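You operate a simulated robot arm through the tools that you are given. There is no shell and no other tool. Be economical: measure what you need, move in short steps, check, and stop when the job is done.

You are at the controls of a simulated two-armed robot. One attempt, no reset.

Task
Crimp the black cable end's sleeve, then prove it in the pull tester.
Fine: leave it in the forks, both levers up.

It is judged by the outcome, as a careful person would: the job done as asked, and still so three seconds after it is handed in. It fails if anything else is knocked over, pushed out of place, dropped, spilled or broken.

Robot
Two 7-joint arms with two-finger parallel grippers on one trunk, on a base that drives. Base frame: it is fixed to the floor where the robot stands at the start and does not move with it; the origin is under the middle of the robot, x ahead of it, y to its left, z up. Lengths are in mm, angles in degrees, forces in N, time in s.
The left shoulder is at the start at [50, 187, 1160], the right one opposite. With the tool pointing down near the work surface each hand reaches from about 100 to 660 mm from the robot's upright axis, wherever it stands, measured 20 degrees to its own side. Places, roughly: die of the orange crimper [500, 200, 900]; orange crimper [500, 200, 1000]; forks of the yellow pull tester [500, -800, 900]; yellow pull tester [500, -800, 900]. Payload 3.43 kg a hand.
Tool frame (each hand has its own): the origin (TCP) lies between the finger pads and is the grasp point; the fingertips stand 30 mm ahead of it; z points along the fingers, y is the line along which they close. The gripper opens to 94 mm. The fingers are 28 mm wide and 10 mm thick; the gripper's body (50 by 96 mm) begins 55 mm behind the TCP.
Orientation is that of the tool frame in the base frame, as a unit quaternion [x, y, z, w]. With the fingers straight down and closing along the base's y, the tool's x points along the base's -x, its y along +y and its z along -z.

Tools
- The arms move only by the tool nudge_tool. It takes "left_moves", "right_moves" or both (then of equal length, played together; a hand with none holds still); each is a list of rows, each a list of 7 numbers: the turn, a rotation vector about the tool's x, y, z in degrees, then the shift along the tool's x, y, z in mm, then the finger opening in mm, from 0 to 94. In form: [[rx, ry, rz, dx, dy, dz, claw], ...]. A call has 1 to 12 rows; each row shifts and turns the commanded pose from where the row before left it, along the tool's axes as they then stand. Rows are played at 5 a second. More than 50 mm and 8.6 degrees between two rows, or a gripper value outside its range, and nothing of the call is played. Where a pose cannot be reached the arm comes as near as it can. A force on the tool above 50 N (or 10 N above the force at the start of the call, whichever is more), or a blocked arm, ends the call early, and 0.2 s more pass. The fingers move at their own pace (about 153 mm/s each) and stop on an object; they squeeze with about 29 N. The grip force told is the motor's: it shows also when the fingers shut on nothing. Time passes only in rows, and 0.2 s behind the last, so rows that do not move let the fingers close. The reply holds the time, the measured pose of the TCP, the force on the tool along the base axes, the opening and the grip force, in the units named above and with some noise.
- Cameras (640 x 400 px; columns grow to the right, rows downward): "scene" is now at [149, -11, 1354.8]; the picture's right is [-0.23, -0.97, 0.00], its down [-0.31, 0.07, -0.95] and it looks along [0.92, -0.21, -0.32] (base axes); focal length 214 px, centre (320, 200). "left" rides on the left gripper at [76, -14, -102] in its tool frame; the picture's right is [0.18, 0.98, 0.00], its down [-0.75, 0.14, -0.64] and it looks along [-0.63, 0.12, 0.77] (tool axes); focal length 243 px, centre (320, 200). "right" rides on the right gripper at [76, 14, -102] in its tool frame; the picture's right is [-0.18, 0.98, 0.00], its down [-0.75, -0.14, -0.64] and it looks along [-0.63, -0.12, 0.77] (tool axes); focal length 243 px, centre (320, 200).
- camera(camera): a new picture of that camera. No time passes.
- slide_trunk(by): slides the trunk up (or, below 0, down) by that many mm; the arms and the scene camera ride with it, the base frame stays. It gives what a move gives, with no picture.
- steer(legs): drives the robot by 1 to 6 legs, each [ahead, left, turn to the left] in mm, mm and degrees, along the robot's own axes; the way and the turn of a leg run together, so that a leg with both is an arc; at most 1500 mm and 180 degrees a leg. The arms and the cameras ride along, it lands a little off, and it stops where it bumps. It gives what a move gives.
- turn_head(pan, tilt): turns the head with the scene camera to pan (to the left, within 80 degrees either way) and tilt (down, from -29 to 69), counted from straight ahead of the robot. It gives what a move gives.
- point_at(camera, pixels): for up to 12 pixels [column, row] of the newest picture of that camera ("zoom" is the newest enlarged one), the place [x, y, z] in the base frame of the surface seen there, good to about 2 mm, but the place of the scene camera against the robot may be out by one fixed shift of up to 18 mm in any direction. No time passes.
- enlarge(camera, box): a new picture of the part [left, top, right, bottom] of that camera's present view, enlarged. No time passes.
- hand_in(): hands the job in; it is judged then, once.

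Go step by step. Measure first, check grasps and placings, and put right what went wrong. The budget is 80 turns and 78 pictures, counting those below and the enlarged ones. Unless the task says otherwise, let go and move clear before handing in, and close with one line.

The tools are called as a command line: name --argument value ..., lists and objects as JSON in quotes. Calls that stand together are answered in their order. nudge_tool: Moves the arms, as the interface text tells. Its arguments: {"type":"object","properties":{"left_moves":{"type":"array","items":{"type":"array","items":{"type":"number"}}},"right_moves":{"type":"array","items":{"type":"array","items":{"type":"number"}}}},"required":[]} The other tools are called the same way: slide_trunk (by) slides the trunk up or down; steer (legs) drives the base; turn_head (pan, tilt) turns the head that bears the scene camera; camera (camera) takes a picture; point_at (camera, pixels) gives the place of the surface under pixels of a picture; enlarge (camera, box) takes an enlarged picture of a part of a camera's view; hand_in () hands the job in.

At the start:

```text
clock: 0.0
left_position: [319.0, 123.1, 1319.7]
left_tcp_rot: [0.0, 1.0, 0.0, 0.0]
left_wrist_force: [0.8, 0.1, -0.6]
left_finger_gap: 94.1
left_grip_force: 0.0
right_position: [352.7, -196.3, 1370.2]
right_tcp_rot: [0.001, 1.0, 0.0, 0.0]
right_wrist_force: [-0.1, 0.1, -0.1]
right_finger_gap: 93.9
right_grip_force: 0.1
trunk travel left (down, up): [-375.0, 57.0]
robot x, y, heading: [3.8, -0.6, 0.1]
head pan, tilt: [-13.1, 18.5]
```

scene: 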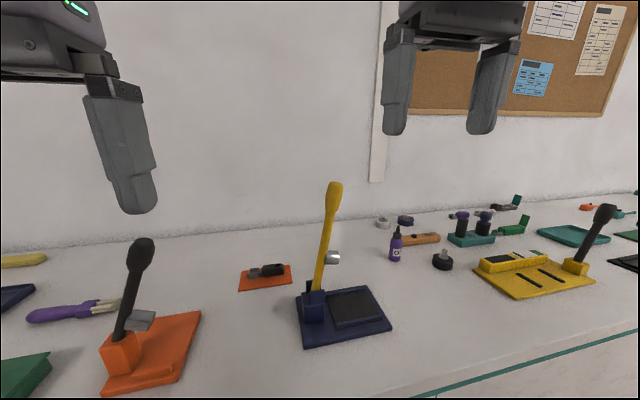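
right: 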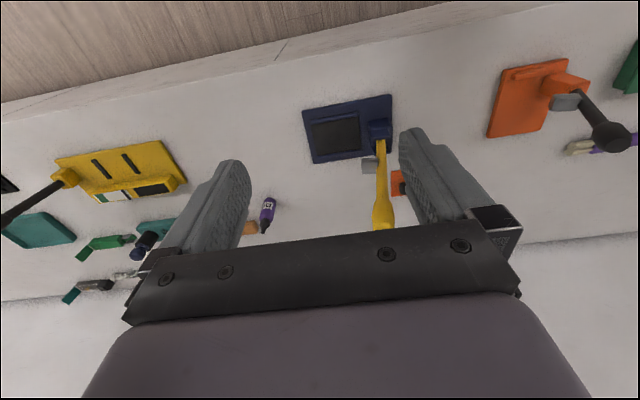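
left: 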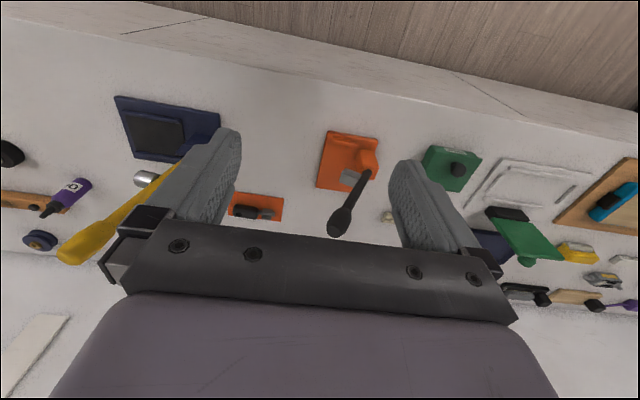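

The scene shows the orange crimper (150,340), a black item on a small orange plate at (265,275), a navy press with a yellow lever and the yellow tester (540,270). I'll look closer at these.

enlarge --camera "scene" --box '[200, 230, 340, 320]'

enlarge --camera "scene" --box '[460, 180, 640, 310]'

enlarge --camera "left" --box '[220, 110, 400, 250]'

enlarge --camera "scene" --box '[0, 230, 220, 400]'

```text
4.44 times, centred on (270, 275) of scene
```

zoom: 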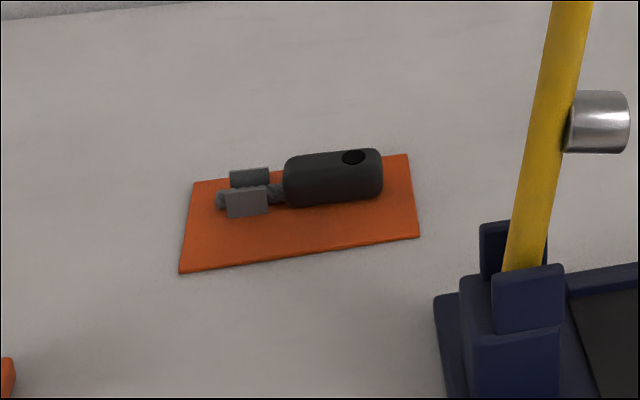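

```text
3.08 times, centred on (550, 245) of scene
```

zoom: 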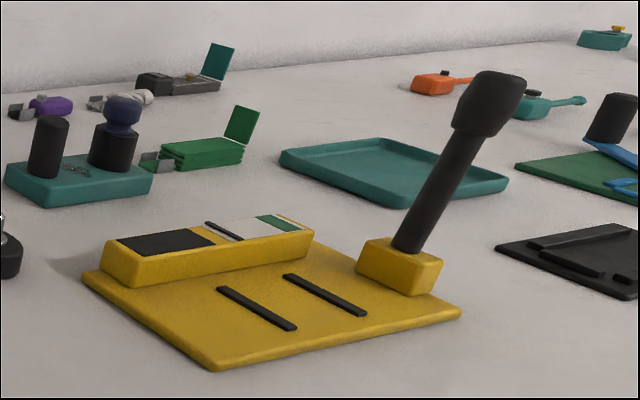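

```text
2.86 times, centred on (310, 180) of left
```

zoom: 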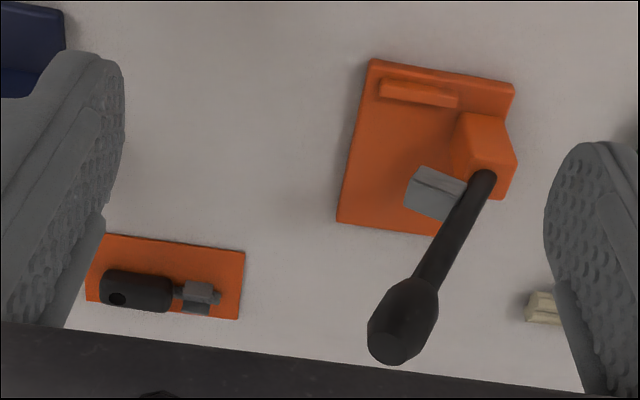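

```text
2.35 times, centred on (110, 315) of scene
```

zoom: 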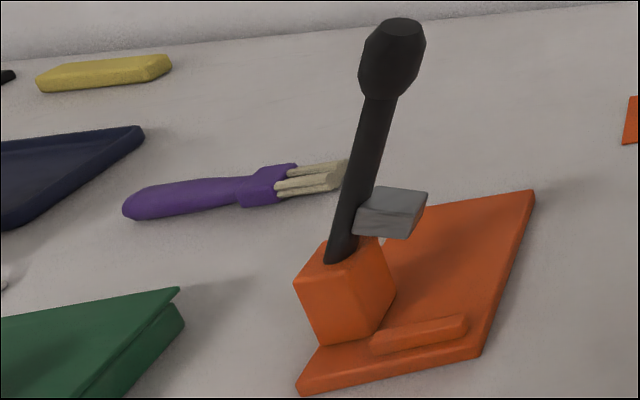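

The cable end lies on the small orange mat with its grey open sleeve toward +y. I'll measure it and the crimper with the wrist camera, and the tester with the right camera.

point_at --camera "left" --pixels '[[240, 211], [253, 212], [268, 212], [340, 222], [366, 175], [350, 176], [368, 159], [345, 142], [328, 131], [377, 139], [319, 186], [330, 165]]'

enlarge --camera "right" --box '[0, 120, 200, 260]'

point_at --camera "right" --pixels '[[101, 168], [131, 159], [62, 178], [8, 220], [58, 158], [160, 142], [184, 178], [75, 205], [110, 196], [155, 188]]'

```text
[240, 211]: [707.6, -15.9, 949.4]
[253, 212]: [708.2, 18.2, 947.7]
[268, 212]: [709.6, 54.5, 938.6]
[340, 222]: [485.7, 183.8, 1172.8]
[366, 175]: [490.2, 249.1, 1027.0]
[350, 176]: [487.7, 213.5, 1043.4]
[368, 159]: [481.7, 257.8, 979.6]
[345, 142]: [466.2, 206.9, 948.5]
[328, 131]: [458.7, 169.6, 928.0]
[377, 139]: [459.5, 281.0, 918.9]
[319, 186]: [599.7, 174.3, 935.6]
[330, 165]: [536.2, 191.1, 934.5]
```

```text
2.86 times, centred on (100, 190) of right
```

zoom: 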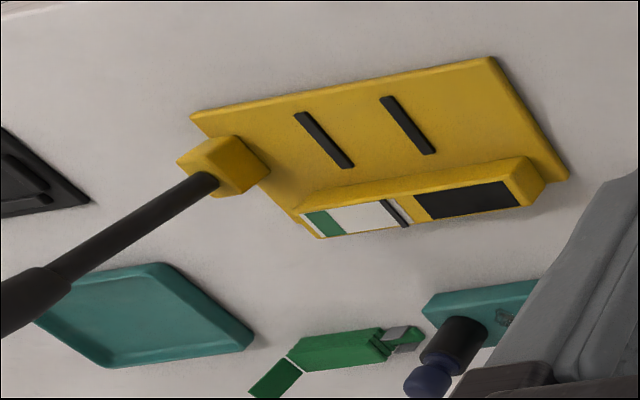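

```text
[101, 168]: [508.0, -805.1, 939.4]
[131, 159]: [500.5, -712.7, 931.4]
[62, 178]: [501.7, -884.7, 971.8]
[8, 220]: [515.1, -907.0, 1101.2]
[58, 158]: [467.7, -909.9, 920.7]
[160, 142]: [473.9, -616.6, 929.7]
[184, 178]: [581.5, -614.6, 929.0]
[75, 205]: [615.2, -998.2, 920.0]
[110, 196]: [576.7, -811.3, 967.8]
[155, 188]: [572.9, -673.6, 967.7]
```

The crimper lever leans toward −y over its plate (knob at 486,184,1173). I'll turn the head to see the crimper die and tester more closely.

turn_head --pan 25 --tilt 40

enlarge --camera "scene" --box '[200, 100, 440, 250]'

camera --camera "scene"

```text
clock: 1.0
left_position: [318.1, 123.1, 1319.4]
left_tcp_rot: [0.0, 1.0, 0.0, 0.0]
left_wrist_force: [0.0, -0.2, -0.9]
left_finger_gap: 93.8
left_grip_force: 0.1
right_position: [352.2, -196.3, 1368.9]
right_tcp_rot: [0.0, 1.0, 0.0, 0.0]
right_wrist_force: [-0.5, -0.4, -0.1]
right_finger_gap: 94.2
right_grip_force: 0.0
trunk travel left (down, up): [-375.0, 57.0]
robot x, y, heading: [0.6, 0.4, -0.2]
head pan, tilt: [25.0, 40.0]
```

```text
2.67 times, centred on (320, 175) of scene
```

zoom: 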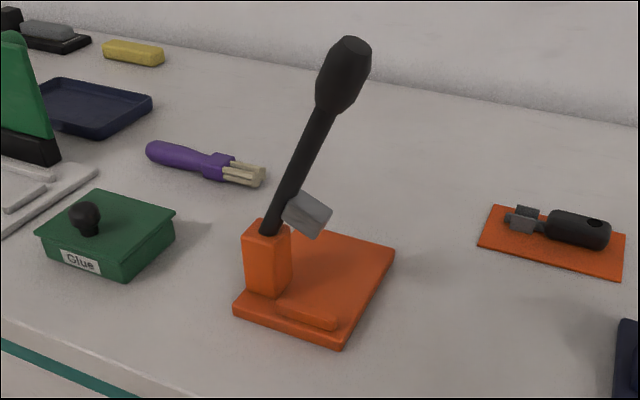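

```text
68 pictures are left
```

scene: 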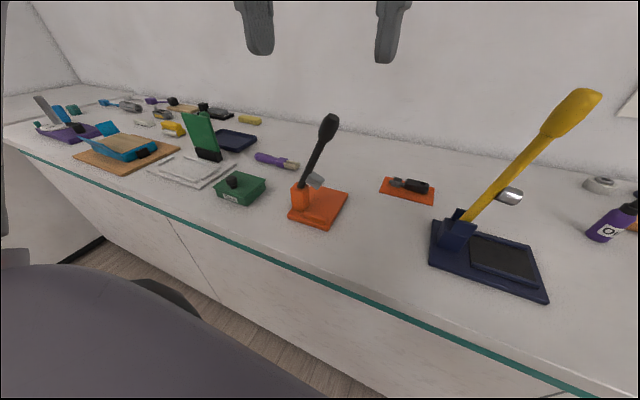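

The crimper has a flat plate, a hinge block, a lever with a grey jaw, and a front ridge. I'll zoom tighter and measure its features.

enlarge --camera "scene" --box '[276, 105, 366, 235]'

enlarge --camera "left" --box '[300, 115, 400, 245]'

```text
3.08 times, centred on (321, 170) of scene
```

zoom: 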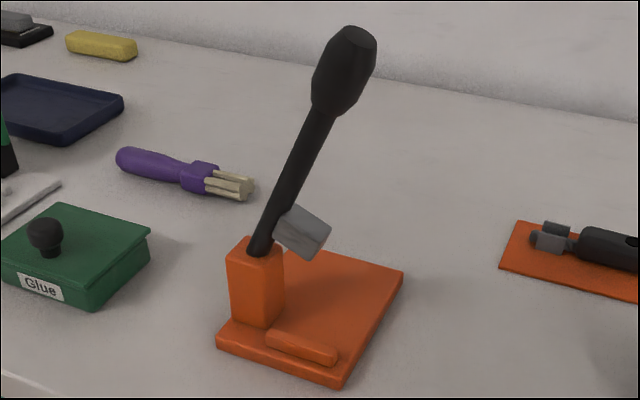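

```text
3.08 times, centred on (350, 180) of left
```

zoom: 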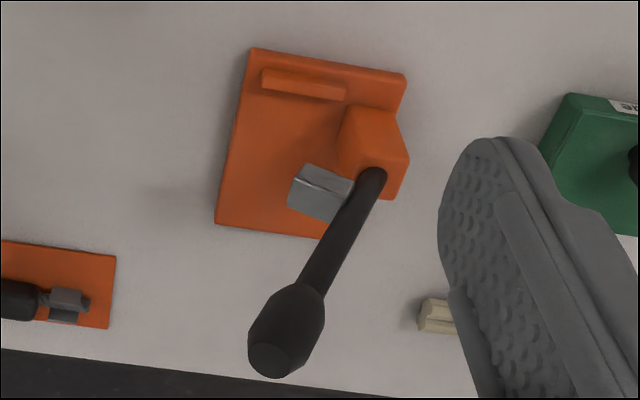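

I'll take precise points from this left zoom.

point_at --camera "zoom" --pixels '[[253, 50], [404, 76], [220, 220], [268, 82], [340, 95], [345, 120], [400, 150], [375, 172], [310, 175], [315, 205], [285, 320], [275, 365]]'

point_at --camera "scene" --pixels '[[329, 126], [314, 181], [299, 188], [303, 197], [348, 192], [327, 226], [290, 216], [392, 183], [400, 184], [415, 187], [424, 187], [318, 217]]'

```text
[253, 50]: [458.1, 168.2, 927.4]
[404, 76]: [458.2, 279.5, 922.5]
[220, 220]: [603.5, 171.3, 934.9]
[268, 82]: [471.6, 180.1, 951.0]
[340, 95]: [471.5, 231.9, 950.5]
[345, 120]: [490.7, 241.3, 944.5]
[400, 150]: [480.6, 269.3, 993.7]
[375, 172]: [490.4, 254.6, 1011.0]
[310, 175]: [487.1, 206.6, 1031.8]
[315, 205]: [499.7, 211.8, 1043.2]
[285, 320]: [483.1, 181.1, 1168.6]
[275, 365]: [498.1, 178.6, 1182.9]
```

```text
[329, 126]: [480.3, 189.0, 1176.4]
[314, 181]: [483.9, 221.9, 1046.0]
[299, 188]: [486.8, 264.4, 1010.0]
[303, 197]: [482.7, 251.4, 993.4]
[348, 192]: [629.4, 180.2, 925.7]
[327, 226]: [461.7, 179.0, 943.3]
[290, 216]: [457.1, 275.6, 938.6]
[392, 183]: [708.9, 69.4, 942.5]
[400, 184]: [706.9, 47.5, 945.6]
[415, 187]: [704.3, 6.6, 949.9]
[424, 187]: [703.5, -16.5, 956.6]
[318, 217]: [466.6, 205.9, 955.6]
```

The ridge at x≈470, y 180–232 looks like an end stop in front of the jaw's landing spot (~497, 205), so the cable should lie along x with its tip against that ridge. Next I'll check the bench edge, the navy press and the cable end in detail.

point_at --camera "scene" --pixels '[[300, 262], [200, 210], [575, 105], [500, 185], [512, 196], [458, 230], [432, 264], [545, 300], [242, 198], [290, 165], [381, 187], [431, 202]]'

enlarge --camera "scene" --box '[375, 170, 439, 210]'

enlarge --camera "left" --box '[228, 190, 292, 230]'

```text
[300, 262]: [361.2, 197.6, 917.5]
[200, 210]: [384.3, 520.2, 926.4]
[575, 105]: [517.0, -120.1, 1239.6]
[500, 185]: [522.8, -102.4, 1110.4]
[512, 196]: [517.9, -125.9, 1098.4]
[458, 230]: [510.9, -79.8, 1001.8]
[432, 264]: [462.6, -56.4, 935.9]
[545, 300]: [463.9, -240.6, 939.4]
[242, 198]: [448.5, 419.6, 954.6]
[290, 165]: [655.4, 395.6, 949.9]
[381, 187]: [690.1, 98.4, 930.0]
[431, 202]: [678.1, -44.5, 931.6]
```

```text
10.00 times, centred on (407, 190) of scene
```

zoom: 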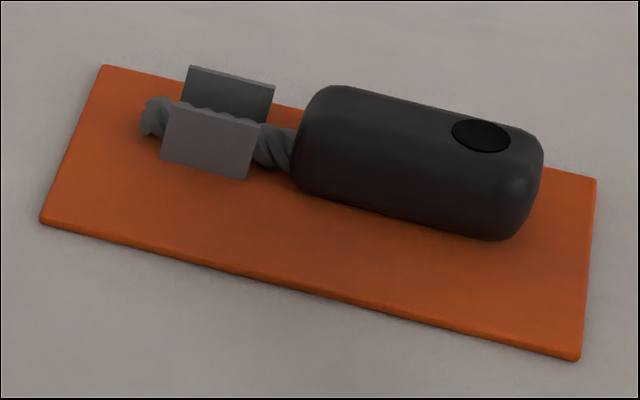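

```text
10.00 times, centred on (260, 210) of left
```

zoom: 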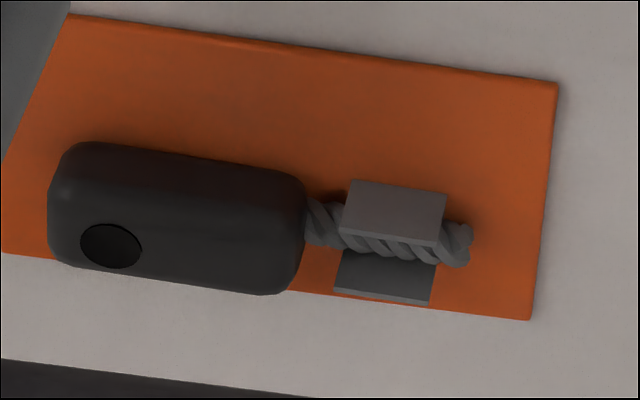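

The cable end is a black body with a twisted strand and an open V sleeve, wings up. Measuring it from the left zoom.

point_at --camera "zoom" --pixels '[[52, 200], [110, 245], [175, 160], [170, 200], [160, 265], [302, 215], [345, 185], [445, 195], [395, 235], [335, 285], [430, 300], [468, 235]]'

turn_head --pan -60 --tilt 25

camera --camera "scene"

```text
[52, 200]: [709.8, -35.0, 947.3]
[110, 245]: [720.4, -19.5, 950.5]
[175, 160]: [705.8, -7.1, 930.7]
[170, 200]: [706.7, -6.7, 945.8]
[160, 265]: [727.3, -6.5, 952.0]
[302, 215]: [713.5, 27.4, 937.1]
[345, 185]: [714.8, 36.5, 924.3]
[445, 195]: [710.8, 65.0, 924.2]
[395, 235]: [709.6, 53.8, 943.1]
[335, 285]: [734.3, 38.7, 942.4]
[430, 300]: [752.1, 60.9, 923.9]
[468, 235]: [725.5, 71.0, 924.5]
```

```text
clock: 2.6
left_position: [317.8, 122.8, 1319.9]
left_tcp_rot: [0.0, 1.0, 0.0, 0.0]
left_wrist_force: [-0.2, 0.5, 0.4]
left_finger_gap: 93.9
left_grip_force: 0.0
right_position: [352.5, -195.4, 1369.5]
right_tcp_rot: [-0.001, 1.0, 0.0, 0.0]
right_wrist_force: [0.1, -0.4, -0.9]
right_finger_gap: 93.9
right_grip_force: 0.1
trunk travel left (down, up): [-375.0, 57.0]
robot x, y, heading: [1.1, -3.4, -0.3]
head pan, tilt: [-60.0, 25.0]
```

```text
63 pictures are left
```

scene: 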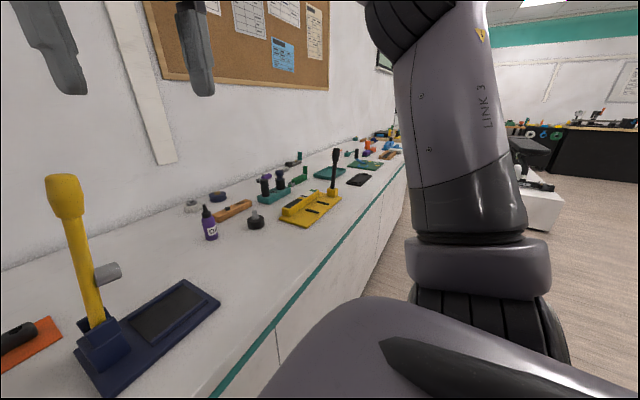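

The cable body spans y −36..28, axis x≈716, top z≈953; the sleeve is at y 37..64 and the tip at y 71, so tip-to-sleeve-centre is 21 mm, matching the ridge-to-jaw distance. Now the tester.

enlarge --camera "scene" --box '[272, 140, 352, 230]'

enlarge --camera "right" --box '[40, 130, 200, 220]'

```text
4.44 times, centred on (312, 185) of scene
```

zoom: 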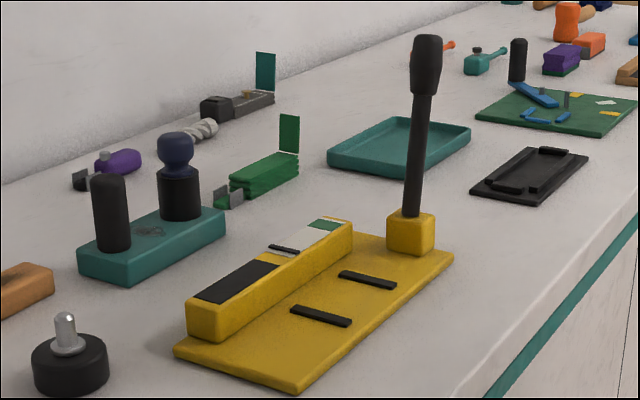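

```text
4.00 times, centred on (120, 175) of right
```

zoom: 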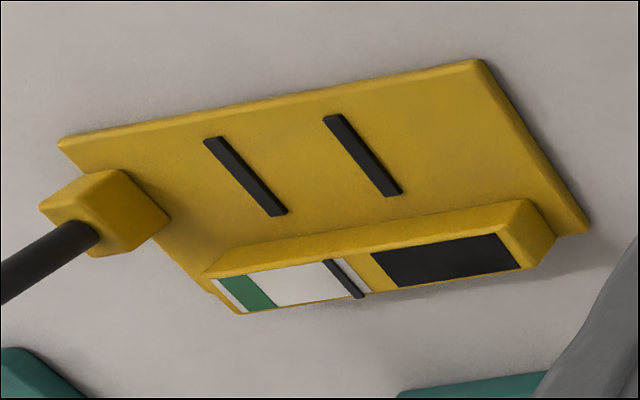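

The tester has two black bars (forks) across its plate and a gauge with a needle. Measuring both bars and the lever.

point_at --camera "zoom" --pixels '[[213, 142], [275, 208], [333, 122], [392, 187], [475, 65], [585, 228], [62, 143], [110, 180], [155, 215], [230, 262], [515, 205], [90, 235]]'

point_at --camera "scene" --pixels '[[336, 155], [334, 170], [332, 188], [330, 194], [326, 189], [312, 211], [318, 202], [309, 225], [352, 197], [342, 150]]'

```text
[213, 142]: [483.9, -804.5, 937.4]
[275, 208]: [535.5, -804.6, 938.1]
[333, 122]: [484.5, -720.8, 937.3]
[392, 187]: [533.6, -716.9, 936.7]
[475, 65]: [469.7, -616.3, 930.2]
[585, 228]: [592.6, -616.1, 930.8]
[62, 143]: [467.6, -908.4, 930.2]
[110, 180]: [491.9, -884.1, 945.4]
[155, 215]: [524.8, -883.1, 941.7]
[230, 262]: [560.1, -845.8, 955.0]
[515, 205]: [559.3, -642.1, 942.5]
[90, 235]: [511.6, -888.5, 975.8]
```

```text
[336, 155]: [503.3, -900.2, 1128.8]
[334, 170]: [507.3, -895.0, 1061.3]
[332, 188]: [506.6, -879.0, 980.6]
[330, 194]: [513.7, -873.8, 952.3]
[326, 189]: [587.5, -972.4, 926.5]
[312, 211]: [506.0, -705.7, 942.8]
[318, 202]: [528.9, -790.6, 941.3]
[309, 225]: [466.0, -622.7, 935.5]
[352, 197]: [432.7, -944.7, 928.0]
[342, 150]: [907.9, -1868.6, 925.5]
```

Geometry: the tester forks are at y≈−718 and −804 (x≈509); the cable will lie along y there. I plan to use the right arm, whose elbow is on the right and stays clear of the crimper lever, so I'll shift the robot left and ahead.

steer --legs '[[0, 232, 0], [110, 0, 0]]'

turn_head --pan -25 --tilt 40

camera --camera "scene"

```text
clock: 5.1
left_position: [391.2, 355.7, 1318.9]
left_tcp_rot: [-0.001, 1.0, 0.0, -0.001]
left_wrist_force: [-0.2, 0.0, 0.6]
left_finger_gap: 94.1
left_grip_force: 0.1
right_position: [424.4, 35.6, 1368.8]
right_tcp_rot: [0.002, 1.0, 0.0, -0.001]
right_wrist_force: [-0.9, -0.1, 1.5]
right_finger_gap: 94.0
right_grip_force: 0.1
trunk travel left (down, up): [-375.0, 57.0]
robot x, y, heading: [74.7, 231.5, 0.1]
head pan, tilt: [-60.0, 25.0]
stopped in leg 2: the robot was blocked; the commanded pose is now the measured one
```

```text
clock: 6.2
left_position: [393.8, 355.4, 1317.7]
left_tcp_rot: [-0.001, 1.0, 0.0, -0.002]
left_wrist_force: [0.2, 0.9, -0.2]
left_finger_gap: 94.0
left_grip_force: 0.0
right_position: [427.3, 35.5, 1367.2]
right_tcp_rot: [0.002, 1.0, 0.0, -0.002]
right_wrist_force: [-0.2, 0.0, 0.3]
right_finger_gap: 93.8
right_grip_force: 0.1
trunk travel left (down, up): [-375.0, 57.0]
robot x, y, heading: [70.8, 230.6, -0.2]
head pan, tilt: [-25.0, 40.0]
```

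```text
60 pictures are left
```

scene: 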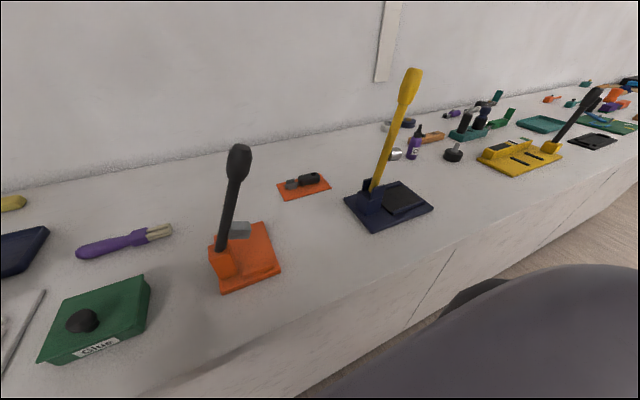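

The base stops at x≈73, so the cable at x≈716 is slightly out of reach square-on. I'll back off, turn 30° left to bring the right shoulder forward, and close in again.

steer --legs '[[-60, -40, 0], [0, 0, 30], [60, -35, 0]]'

turn_head --pan -50 --tilt 35

```text
clock: 9.3
left_position: [291.6, 454.4, 1317.7]
left_tcp_rot: [-0.253, 0.968, 0.0, -0.003]
left_wrist_force: [-1.0, 1.0, 0.5]
left_finger_gap: 94.1
left_grip_force: 0.1
right_position: [477.8, 193.1, 1367.3]
right_tcp_rot: [-0.25, 0.968, -0.001, -0.003]
right_wrist_force: [0.0, -0.1, 0.4]
right_finger_gap: 94.1
right_grip_force: 0.1
trunk travel left (down, up): [-375.0, 57.0]
robot x, y, heading: [72.9, 189.8, 29.2]
head pan, tilt: [-25.0, 40.0]
stopped in leg 3: the robot was blocked; the commanded pose is now the measured one
```

```text
clock: 10.2
left_position: [293.3, 454.5, 1318.1]
left_tcp_rot: [-0.254, 0.967, 0.001, -0.003]
left_wrist_force: [-0.7, 0.1, -0.3]
left_finger_gap: 94.0
left_grip_force: 0.1
right_position: [478.4, 193.0, 1367.6]
right_tcp_rot: [-0.25, 0.968, -0.001, -0.003]
right_wrist_force: [0.7, 1.1, 0.5]
right_finger_gap: 94.0
right_grip_force: 0.1
trunk travel left (down, up): [-375.0, 57.0]
robot x, y, heading: [72.9, 193.1, 29.2]
head pan, tilt: [-50.0, 35.0]
```

Now I'll rotate the right hand to ψ=90° (fingers closing along x) and begin moving toward the cable, staying high.

nudge_tool --right_moves '[[0, 0, -7.6, 0, 0, 0, 94], [0, 0, -7.6, 0, 0, 0, 94], [0, 0, -7.6, 0, 0, 0, 94], [0, 0, -7.6, 0, 0, 0, 94], [0, 0, -7.6, 0, 0, 0, 80], [0, 0, -7.6, 0, 0, 0, 70], [0, 0, -7.6, 0, 0, 0, 60], [0, 0, -7.6, 0, 0, 0, 60], [0, 0, 0, 29, -34, 0, 60], [0, 0, 0, 29, -34, 0, 60], [0, 0, 0, 29, -34, 0, 60], [0, 0, 0, 29, -34, 0, 60]]'

camera --camera "scene"

```text
clock: 12.8
left_position: [292.6, 454.8, 1318.5]
left_tcp_rot: [-0.254, 0.967, -0.001, -0.002]
left_wrist_force: [-0.1, -0.2, 0.2]
left_finger_gap: 93.9
left_grip_force: 0.0
right_position: [459.9, 135.9, 1242.7]
right_tcp_rot: [-0.705, 0.709, 0.001, -0.002]
right_wrist_force: [0.0, 0.0, 0.6]
right_finger_gap: 59.9
right_grip_force: 0.1
right hand out of reach, approached as far as the arm can: row 5, 6, 7, 8, 9, 10, 11, 12
trunk travel left (down, up): [-375.0, 57.0]
robot x, y, heading: [74.0, 191.2, 29.3]
head pan, tilt: [-50.0, 35.0]
```

```text
59 pictures are left
```

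scene: 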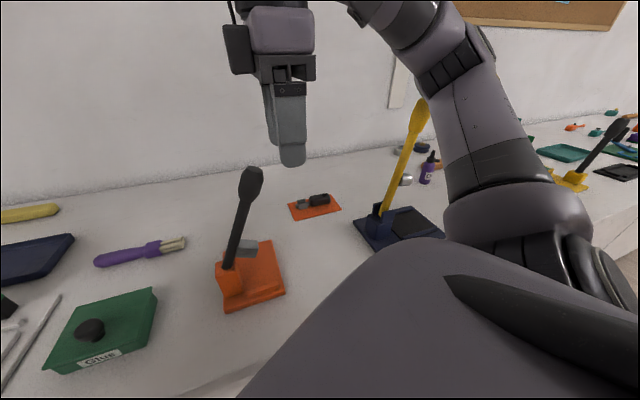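

The hand reached ψ=90° but is limited by reach at that height (now 460,136,1243), with its fingertips just above the crimper knob's level. I'll shift it toward −y first, away from the knob, then lower.

nudge_tool --right_moves '[[0, 0, 0, 40, 0, 0, 60], [0, 0, 0, 40, 0, 0, 60]]'

camera --camera "right"

```text
clock: 13.4
left_position: [291.3, 454.9, 1318.4]
left_tcp_rot: [-0.254, 0.967, 0.0, -0.003]
left_wrist_force: [-0.1, 0.1, 0.2]
left_finger_gap: 93.9
left_grip_force: 0.1
right_position: [432.0, 77.8, 1226.5]
right_tcp_rot: [-0.704, 0.71, 0.001, -0.002]
right_wrist_force: [-0.1, -0.5, 0.0]
right_finger_gap: 60.2
right_grip_force: 0.1
right hand out of reach, approached as far as the arm can: row 1, 2
trunk travel left (down, up): [-375.0, 57.0]
robot x, y, heading: [68.6, 191.4, 29.1]
head pan, tilt: [-50.0, 35.0]
```

```text
58 pictures are left
```

right: 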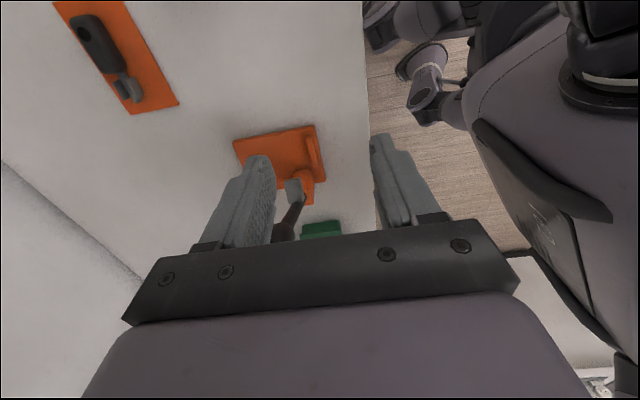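

The crimper and cable are both in view. Lowering the command brings it into reach; the path lies between the two levers.

nudge_tool --right_moves '[[0, 0, 0, 0, 0, 40, 60], [0, 0, 0, 0, 0, 40, 60], [0, 0, 0, 0, 0, 40, 60], [0, 0, 0, 0, 0, 40, 60], [0, 0, 0, 0, 0, 40, 60]]'

camera --camera "scene"

```text
clock: 14.6
left_position: [292.6, 455.2, 1318.4]
left_tcp_rot: [-0.254, 0.967, 0.001, -0.004]
left_wrist_force: [-1.4, 0.0, 0.9]
left_finger_gap: 94.2
left_grip_force: 0.1
right_position: [432.5, 80.0, 1024.8]
right_tcp_rot: [-0.705, 0.709, 0.001, -0.002]
right_wrist_force: [0.4, -0.2, 0.2]
right_finger_gap: 59.9
right_grip_force: 0.1
trunk travel left (down, up): [-375.0, 57.0]
robot x, y, heading: [75.0, 194.3, 29.3]
head pan, tilt: [-50.0, 35.0]
```

```text
57 pictures are left
```

scene: 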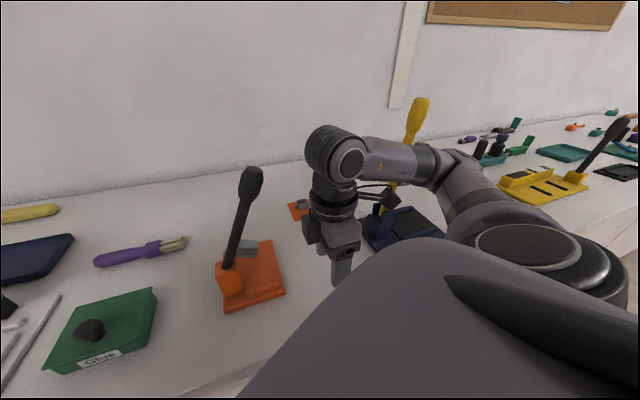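

The forearm now runs right, close in front of the yellow lever. I'll measure where the forearm and elbow are before moving forward.

point_at --camera "scene" --pixels '[[335, 145], [390, 160], [430, 165], [470, 180], [417, 110], [405, 138], [385, 200], [500, 230]]'

```text
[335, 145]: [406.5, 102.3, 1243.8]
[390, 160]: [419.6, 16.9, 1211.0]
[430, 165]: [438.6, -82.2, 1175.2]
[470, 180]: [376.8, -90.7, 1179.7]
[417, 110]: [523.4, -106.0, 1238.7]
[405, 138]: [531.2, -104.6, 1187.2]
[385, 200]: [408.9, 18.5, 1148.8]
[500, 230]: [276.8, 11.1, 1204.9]
```

The forearm would sweep through the yellow lever (elbow at ≈440,−90, lever at y≈−80..−120). I'll pull the hand back, then shift the robot 150 mm further left so the arm passes mid-way between both levers.

nudge_tool --right_moves '[[0, 0, 0, 0, 35, 0, 60], [0, 0, 0, 0, 40, 0, 60]]'

steer --legs '[[55, 140, 0], [20, -10, 0]]'

camera --camera "scene"

```text
clock: 15.2
left_position: [278.3, 425.0, 1328.0]
left_tcp_rot: [-0.247, 0.969, 0.009, 0.008]
left_wrist_force: [-0.3, -0.1, -0.3]
left_finger_gap: 93.9
left_grip_force: 0.1
right_position: [402.0, 74.8, 1049.1]
right_tcp_rot: [-0.682, 0.731, -0.003, 0.007]
right_wrist_force: [0.7, -0.5, -0.5]
right_finger_gap: 59.9
right_grip_force: 0.1
right hand out of reach, approached as far as the arm can: row 1, 2
trunk travel left (down, up): [-375.0, 57.0]
robot x, y, heading: [72.1, 187.5, 28.3]
head pan, tilt: [-50.0, 35.0]
```

```text
clock: 17.1
left_position: [294.8, 602.4, 1316.5]
left_tcp_rot: [-0.253, 0.967, -0.001, -0.004]
left_wrist_force: [-0.1, 0.4, -0.4]
left_finger_gap: 94.1
left_grip_force: 0.0
right_position: [409.0, 257.5, 1046.9]
right_tcp_rot: [-0.705, 0.71, -0.001, 0.0]
right_wrist_force: [-0.3, 0.5, -0.2]
right_finger_gap: 60.2
right_grip_force: 0.2
trunk travel left (down, up): [-375.0, 57.0]
robot x, y, heading: [73.7, 343.6, 28.9]
head pan, tilt: [-50.0, 35.0]
stopped in leg 2: the robot was blocked; the commanded pose is now the measured one
```

```text
56 pictures are left
```

scene: 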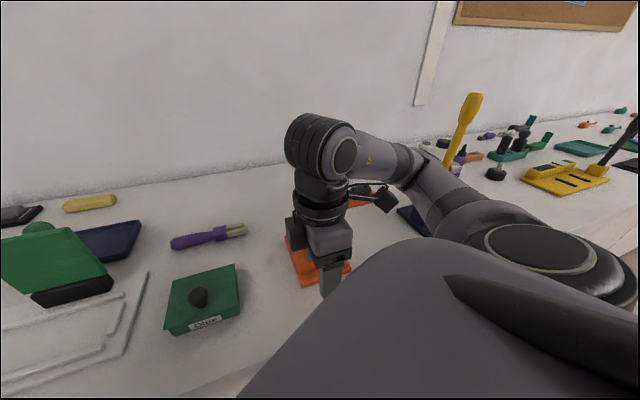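

The hand is now at (409,257), in front of the crimper. I'll slide it back toward −y (clear of the crimper) and re-check the forearm.

nudge_tool --right_moves '[[0, 0, 0, 45, 0, 0, 60], [0, 0, 0, 45, 0, 0, 60], [0, 0, 0, 45, 0, 0, 60], [0, 0, 0, 45, 0, 0, 60], [0, 0, 0, 30, 0, 0, 60]]'

camera --camera "scene"

```text
clock: 18.4
left_position: [294.7, 603.1, 1317.0]
left_tcp_rot: [-0.253, 0.967, 0.001, -0.005]
left_wrist_force: [0.9, -0.4, -0.1]
left_finger_gap: 94.1
left_grip_force: 0.0
right_position: [412.4, 170.8, 1101.4]
right_tcp_rot: [-0.706, 0.708, 0.0, -0.001]
right_wrist_force: [0.3, 0.2, 0.3]
right_finger_gap: 60.1
right_grip_force: 0.1
right hand out of reach, approached as far as the arm can: row 1, 2, 3, 4, 5
trunk travel left (down, up): [-375.0, 57.0]
robot x, y, heading: [69.9, 335.4, 29.0]
head pan, tilt: [-50.0, 35.0]
```

```text
55 pictures are left
```

scene: 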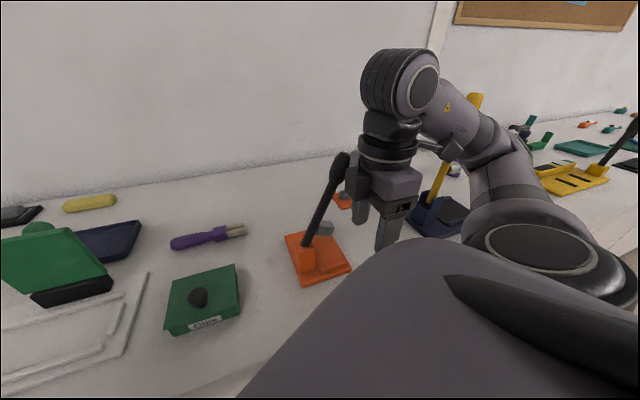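

The crimper lever is intact, with the hand beside it. I'll command forward (+x) at y≈45, between the levers, and check how the arm follows.

nudge_tool --right_moves '[[0, 0, 0, 40, 0, 0, 60], [0, 0, 0, 30, -20, 0, 60], [0, 0, 0, 0, -40, 0, 60], [0, 0, 0, 0, -40, 0, 60]]'

camera --camera "scene"

```text
clock: 19.4
left_position: [293.6, 603.0, 1316.3]
left_tcp_rot: [-0.253, 0.967, 0.001, -0.005]
left_wrist_force: [-0.1, -0.9, 0.1]
left_finger_gap: 94.0
left_grip_force: 0.0
right_position: [418.5, 174.1, 1108.2]
right_tcp_rot: [-0.704, 0.71, -0.001, 0.0]
right_wrist_force: [-0.1, 0.2, -0.2]
right_finger_gap: 59.7
right_grip_force: 0.1
right hand out of reach, approached as far as the arm can: row 1, 2, 3, 4
trunk travel left (down, up): [-375.0, 57.0]
robot x, y, heading: [71.3, 338.2, 29.1]
head pan, tilt: [-50.0, 35.0]
```

```text
54 pictures are left
```

scene: 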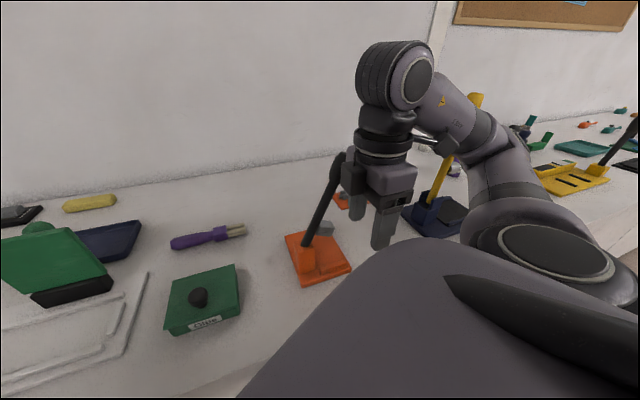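

The arm seems limited reaching so far to its right. I'll zoom on the hand to see the physical camera bracket and clearance to the crimper knob before re-planning.

enlarge --camera "scene" --box '[300, 100, 476, 210]'

point_at --camera "zoom" --pixels '[[170, 200], [150, 260], [300, 220], [560, 165], [500, 140], [400, 290], [310, 160], [330, 60]]'

```text
3.64 times, centred on (388, 155) of scene
```

zoom: 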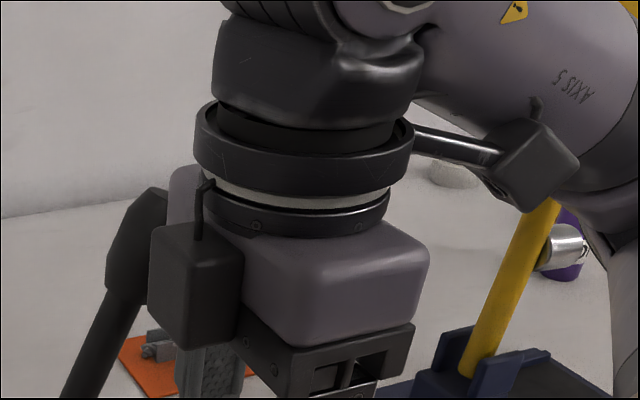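

```text
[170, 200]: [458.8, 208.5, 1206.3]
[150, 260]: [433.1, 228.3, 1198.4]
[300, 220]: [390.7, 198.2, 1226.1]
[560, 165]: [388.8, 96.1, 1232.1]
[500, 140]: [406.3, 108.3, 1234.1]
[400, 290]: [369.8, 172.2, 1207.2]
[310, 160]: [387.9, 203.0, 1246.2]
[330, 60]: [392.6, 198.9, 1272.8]
```

The hand has a bracket box on both sides, so I'll pitch the hand about its closing axis when placing in the crimper. New plan: use the left arm, coming through the middle of the gap between the levers. I'll back away, turn to −15° and move right.

steer --legs '[[-131, 73, 0], [0, 0, -44], [199, -512, 0]]'

turn_head --pan 30 --tilt 35

camera --camera "scene"

```text
clock: 25.5
left_position: [324.3, -173.8, 1317.4]
left_tcp_rot: [0.13, 0.992, 0.003, -0.003]
left_wrist_force: [1.1, 0.2, 0.7]
left_finger_gap: 94.4
left_grip_force: 0.0
right_position: [113.0, -567.0, 1106.4]
right_tcp_rot: [-0.386, 0.922, 0.001, -0.001]
right_wrist_force: [0.3, 0.0, 0.1]
right_finger_gap: 60.3
right_grip_force: 0.0
trunk travel left (down, up): [-375.0, 57.0]
robot x, y, heading: [-16.0, -208.5, -15.2]
head pan, tilt: [-50.0, 35.0]
```

```text
clock: 27.1
left_position: [322.8, -172.1, 1317.2]
left_tcp_rot: [0.13, 0.992, 0.001, -0.005]
left_wrist_force: [-0.2, 0.0, -1.4]
left_finger_gap: 93.7
left_grip_force: 0.1
right_position: [112.5, -566.2, 1107.5]
right_tcp_rot: [-0.386, 0.923, -0.001, -0.001]
right_wrist_force: [0.2, 0.6, 0.0]
right_finger_gap: 60.0
right_grip_force: 0.2
trunk travel left (down, up): [-375.0, 57.0]
robot x, y, heading: [-18.1, -209.8, -15.2]
head pan, tilt: [30.0, 35.0]
```

```text
52 pictures are left
```

scene: 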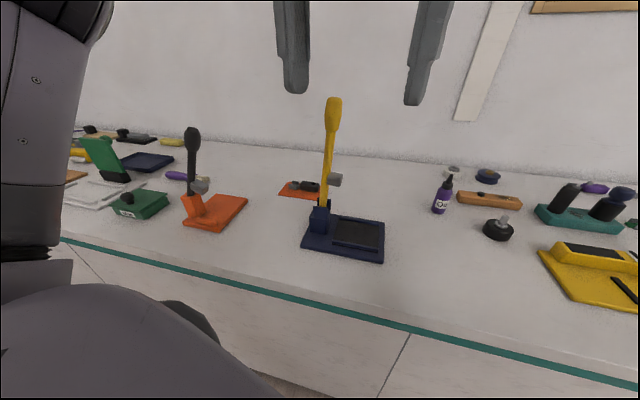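

Left hand now at ψ=−15°. I'll rotate it to ψ=−90° and shift it toward +y, retracted.

nudge_tool --left_moves '[[0, 0, 8.3, 0, 0, 0, 60], [0, 0, 8.3, 0, 0, 0, 60], [0, 0, 8.3, 0, 0, 0, 60], [0, 0, 8.3, 0, 0, 0, 60], [0, 0, 8.3, 0, 0, 0, 60], [0, 0, 8.3, 0, 0, 0, 60], [0, 0, 8.3, 0, 0, 0, 60], [0, 0, 8.3, 0, 0, 0, 60], [0, 0, 8.3, 0, 0, 0, 60], [0, 0, 0, 45, 0, 20, 60], [0, 0, 0, 45, 0, 30, 60], [0, 0, 0, 45, 0, 40, 60]]'

nudge_tool --left_moves '[[0, 0, 0, 30, 0, 40, 60], [0, 0, 0, 10, 10, 40, 60], [0, 0, 0, 0, 20, 30, 60]]'

camera --camera "scene"

```text
refused: row 11 steps farther than a row can; nothing moved
```

```text
clock: 27.9
left_position: [292.4, -133.4, 1208.9]
left_tcp_rot: [0.129, 0.992, 0.001, -0.003]
left_wrist_force: [-0.2, 0.2, 0.4]
left_finger_gap: 60.0
left_grip_force: 0.1
right_position: [112.6, -566.9, 1108.0]
right_tcp_rot: [-0.386, 0.923, 0.0, -0.001]
right_wrist_force: [0.5, 0.9, 0.5]
right_finger_gap: 59.7
right_grip_force: 0.2
trunk travel left (down, up): [-375.0, 57.0]
robot x, y, heading: [-17.1, -204.1, -15.1]
head pan, tilt: [30.0, 35.0]
```

```text
51 pictures are left
```

scene: 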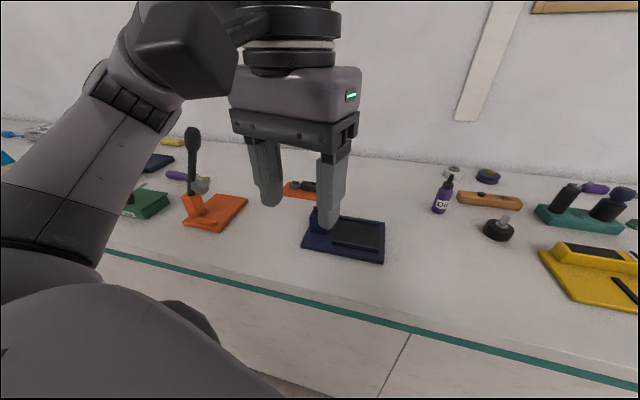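

The first call was refused, but the second ran safely (292,−133,1209). Now I'll rotate to ψ=−90° and shift +y.

nudge_tool --left_moves '[[0, 0, 8.3, 0, 0, 0, 60], [0, 0, 8.3, 0, 0, 0, 60], [0, 0, 8.3, 0, 0, 0, 60], [0, 0, 8.3, 0, 0, 0, 60], [0, 0, 8.3, 0, 0, 0, 60], [0, 0, 8.3, 0, 0, 0, 60], [0, 0, 8.3, 0, 0, 0, 60], [0, 0, 8.3, 0, 0, 0, 60], [0, 0, 8.4, 0, 0, 0, 60], [0, 0, 0, 35, 20, 20, 60], [0, 0, 0, 35, 20, 20, 60], [0, 0, 0, 35, 20, 20, 60]]'

camera --camera "scene"

```text
clock: 30.5
left_position: [314.9, -55.5, 1140.5]
left_tcp_rot: [0.705, 0.709, -0.001, -0.004]
left_wrist_force: [-0.3, 0.0, -0.2]
left_finger_gap: 59.9
left_grip_force: 0.1
left hand out of reach, approached as far as the arm can: row 11, 12
right_position: [113.2, -567.0, 1106.8]
right_tcp_rot: [-0.386, 0.922, 0.0, -0.001]
right_wrist_force: [-0.7, 0.5, 0.2]
right_finger_gap: 60.0
right_grip_force: 0.1
trunk travel left (down, up): [-375.0, 57.0]
robot x, y, heading: [-17.1, -212.4, -15.3]
head pan, tilt: [30.0, 35.0]
```

```text
50 pictures are left
```

scene: 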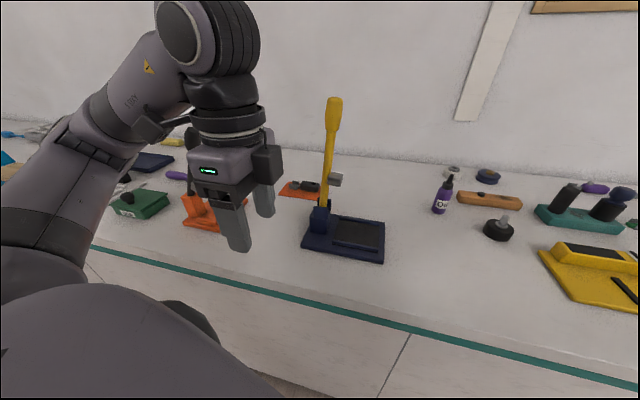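

Again a limit when bringing the hand in close to the left. I'll test whether extending forward is free at this orientation.

nudge_tool --left_moves '[[0, 0, 0, 0, 40, 0, 60], [0, 0, 0, 20, 40, 0, 60], [0, 0, 0, 40, 20, 0, 60], [0, 0, 0, 30, 10, 0, 60]]'

camera --camera "scene"

```text
clock: 31.5
left_position: [308.0, -46.1, 1127.8]
left_tcp_rot: [0.705, 0.71, -0.001, -0.005]
left_wrist_force: [0.7, -0.1, 0.2]
left_finger_gap: 60.2
left_grip_force: 0.0
left hand out of reach, approached as far as the arm can: row 1, 2, 3, 4
right_position: [111.1, -567.7, 1106.5]
right_tcp_rot: [-0.385, 0.923, -0.001, -0.001]
right_wrist_force: [-0.4, -0.3, -0.4]
right_finger_gap: 59.9
right_grip_force: 0.1
trunk travel left (down, up): [-375.0, 57.0]
robot x, y, heading: [-19.1, -208.1, -15.2]
head pan, tilt: [30.0, 35.0]
```

```text
49 pictures are left
```

scene: 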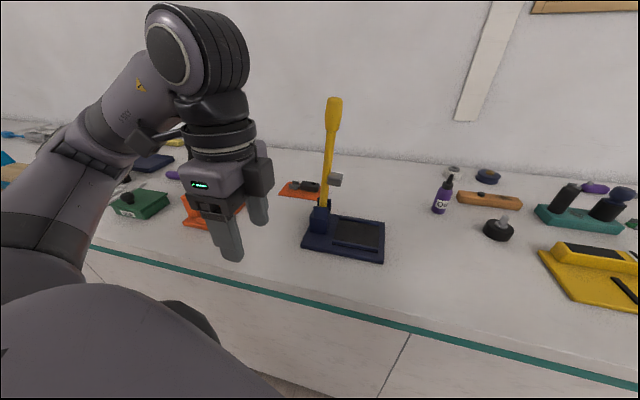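

ψ=−90° is evidently at the wrist's limit. I'll test the other way round, turning the left hand by 180° to ψ=+90°.

nudge_tool --left_moves '[[0, 0, -8.5, 0, 0, 0, 60], [0, 0, -8.5, 0, 0, 0, 60], [0, 0, -8.5, 0, 0, 0, 60], [0, 0, -8.5, 0, 0, 0, 60], [0, 0, -8.5, 0, 0, 0, 60], [0, 0, -8.5, 0, 0, 0, 60], [0, 0, -8.5, 0, 0, 0, 60], [0, 0, -8.5, 0, 0, 0, 60], [0, 0, -8.5, 0, 0, 0, 60], [0, 0, -8.5, 0, 0, 0, 60], [0, 0, -8.5, 0, 0, 0, 60]]'

nudge_tool --left_moves '[[0, 0, -8.5, 0, 0, 0, 60], [0, 0, -8.5, 0, 0, 0, 60], [0, 0, -8.5, 0, 0, 0, 60], [0, 0, -8.5, 0, 0, 0, 60], [0, 0, -8.5, 0, 0, 0, 60], [0, 0, -8.5, 0, 0, 0, 60], [0, 0, -8.5, 0, 0, 0, 60], [0, 0, -8.5, 0, 0, 0, 60], [0, 0, -8.5, 0, 0, 0, 60], [0, 0, -9.5, 0, 0, 0, 60]]'

camera --camera "scene"

```text
clock: 33.9
left_position: [309.2, -46.5, 1126.7]
left_tcp_rot: [-0.035, 0.999, 0.002, -0.003]
left_wrist_force: [-0.9, 0.1, -0.3]
left_finger_gap: 60.1
left_grip_force: 0.1
right_position: [111.5, -566.7, 1107.5]
right_tcp_rot: [-0.385, 0.923, 0.0, 0.0]
right_wrist_force: [0.1, 0.4, 0.3]
right_finger_gap: 60.3
right_grip_force: 0.1
trunk travel left (down, up): [-375.0, 57.0]
robot x, y, heading: [-19.9, -209.0, -15.4]
head pan, tilt: [30.0, 35.0]
```

```text
refused: row 10 steps farther than a row can; nothing moved
```

```text
48 pictures are left
```

scene: 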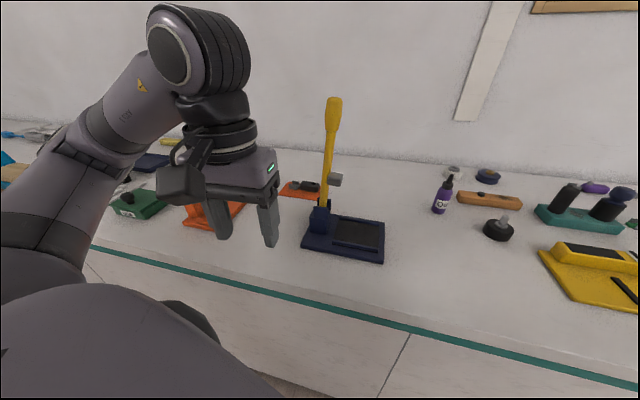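

ψ is now ≈+4°, all clear. Continuing the rotation to +90° together with some forward motion.

nudge_tool --left_moves '[[0, 0, -8.5, 0, 0, 0, 60], [0, 0, -8.5, 0, 0, 0, 60], [0, 0, -8.5, 0, 0, 0, 60], [0, 0, -8.5, 0, 0, 0, 60], [0, 0, -8.5, 0, 0, 0, 60], [0, 0, -8.5, 0, 0, 0, 60], [0, 0, -8.5, 0, 0, 0, 60], [0, 0, -8.5, 0, 0, 0, 60], [0, 0, -8.5, 0, 0, 0, 60], [0, 0, -8.5, 0, 0, 0, 60]]'

nudge_tool --left_moves '[[0, 0, -0.9, -20, -20, 0, 60], [0, 0, 0, -20, -30, 0, 60], [0, 0, 0, -20, -30, 0, 60]]'

camera --camera "scene"

```text
clock: 36.1
left_position: [308.0, -46.7, 1125.9]
left_tcp_rot: [-0.701, 0.713, 0.004, -0.001]
left_wrist_force: [0.1, 0.5, 0.8]
left_finger_gap: 59.8
left_grip_force: 0.2
right_position: [111.8, -567.2, 1106.8]
right_tcp_rot: [-0.386, 0.922, 0.0, -0.001]
right_wrist_force: [-0.2, -0.1, 0.0]
right_finger_gap: 60.0
right_grip_force: 0.1
trunk travel left (down, up): [-375.0, 57.0]
robot x, y, heading: [-21.4, -209.0, -15.3]
head pan, tilt: [30.0, 35.0]
```

```text
clock: 36.9
left_position: [389.4, 12.8, 1126.0]
left_tcp_rot: [-0.705, 0.709, 0.005, -0.001]
left_wrist_force: [0.6, 0.8, -0.2]
left_finger_gap: 60.0
left_grip_force: 0.1
right_position: [112.4, -566.9, 1107.6]
right_tcp_rot: [-0.385, 0.923, -0.001, -0.001]
right_wrist_force: [0.3, 0.6, -0.4]
right_finger_gap: 60.1
right_grip_force: 0.0
trunk travel left (down, up): [-375.0, 57.0]
robot x, y, heading: [-20.4, -207.8, -15.2]
head pan, tilt: [30.0, 35.0]
```

```text
47 pictures are left
```

scene: 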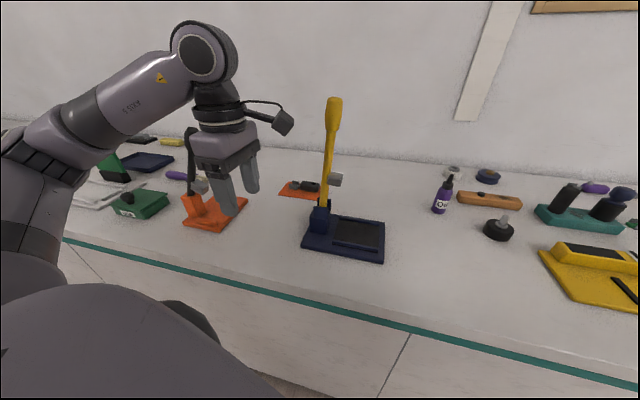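

ψ=+90° is free for the left arm, and extension works. I'll measure the elbow and forearm to be sure they clear the crimper knob when I advance.

point_at --camera "scene" --pixels '[[50, 140], [120, 105], [170, 80], [197, 53], [192, 135], [333, 105], [283, 122], [240, 160]]'

```text
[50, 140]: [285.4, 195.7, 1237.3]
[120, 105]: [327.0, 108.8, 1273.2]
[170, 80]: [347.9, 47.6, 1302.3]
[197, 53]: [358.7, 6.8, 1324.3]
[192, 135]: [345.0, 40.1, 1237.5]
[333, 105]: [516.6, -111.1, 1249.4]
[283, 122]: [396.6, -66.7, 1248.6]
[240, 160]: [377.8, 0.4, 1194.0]
```

Elbow is at about (290,210). Extending first at y≈25 then driving ahead keeps the elbow well clear. Extending 210 mm forward now.

nudge_tool --left_moves '[[0, 0, 0, -6, -42, 0, 60], [0, 0, 0, -6, -42, 0, 60], [0, 0, 0, 0, -42, 0, 60], [0, 0, 0, 0, -42, 5, 60], [0, 0, 0, 0, -42, 10, 60]]'

camera --camera "scene"

```text
clock: 38.1
left_position: [599.2, 20.4, 1108.6]
left_tcp_rot: [-0.705, 0.709, 0.005, -0.001]
left_wrist_force: [0.4, 0.1, -1.2]
left_finger_gap: 60.0
left_grip_force: 0.1
right_position: [113.1, -567.1, 1105.2]
right_tcp_rot: [-0.386, 0.922, 0.0, -0.002]
right_wrist_force: [0.1, 0.2, -0.3]
right_finger_gap: 60.0
right_grip_force: 0.0
trunk travel left (down, up): [-375.0, 57.0]
robot x, y, heading: [-20.4, -204.8, -15.3]
head pan, tilt: [30.0, 35.0]
```

```text
46 pictures are left
```

scene: 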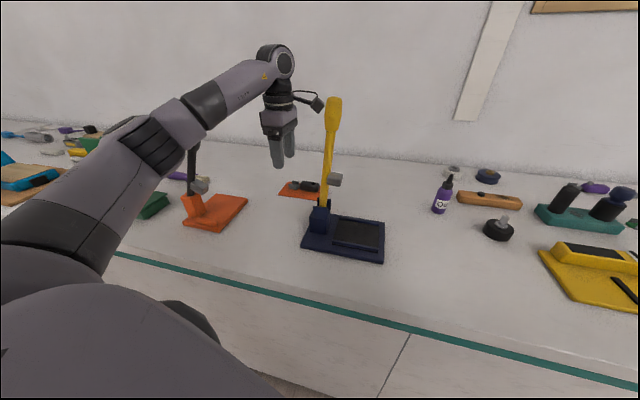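

The arm has passed cleanly between the levers. Driving 85 mm toward the bench.

steer --legs '[[80, 21, 0]]'

camera --camera "left"

```text
clock: 39.1
left_position: [681.5, 20.5, 1109.0]
left_tcp_rot: [-0.705, 0.709, 0.005, -0.001]
left_wrist_force: [0.6, 0.1, 0.7]
left_finger_gap: 60.0
left_grip_force: 0.1
right_position: [196.4, -569.3, 1107.0]
right_tcp_rot: [-0.385, 0.923, 0.001, -0.001]
right_wrist_force: [-0.1, -1.0, 1.3]
right_finger_gap: 60.0
right_grip_force: 0.0
trunk travel left (down, up): [-375.0, 57.0]
robot x, y, heading: [67.4, -208.8, -15.2]
head pan, tilt: [30.0, 35.0]
```

```text
45 pictures are left
```

left: 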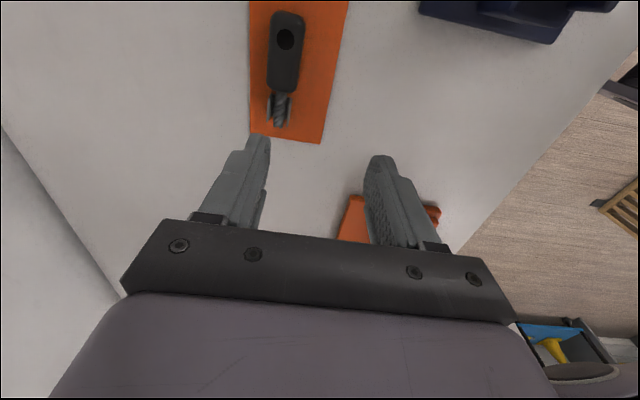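

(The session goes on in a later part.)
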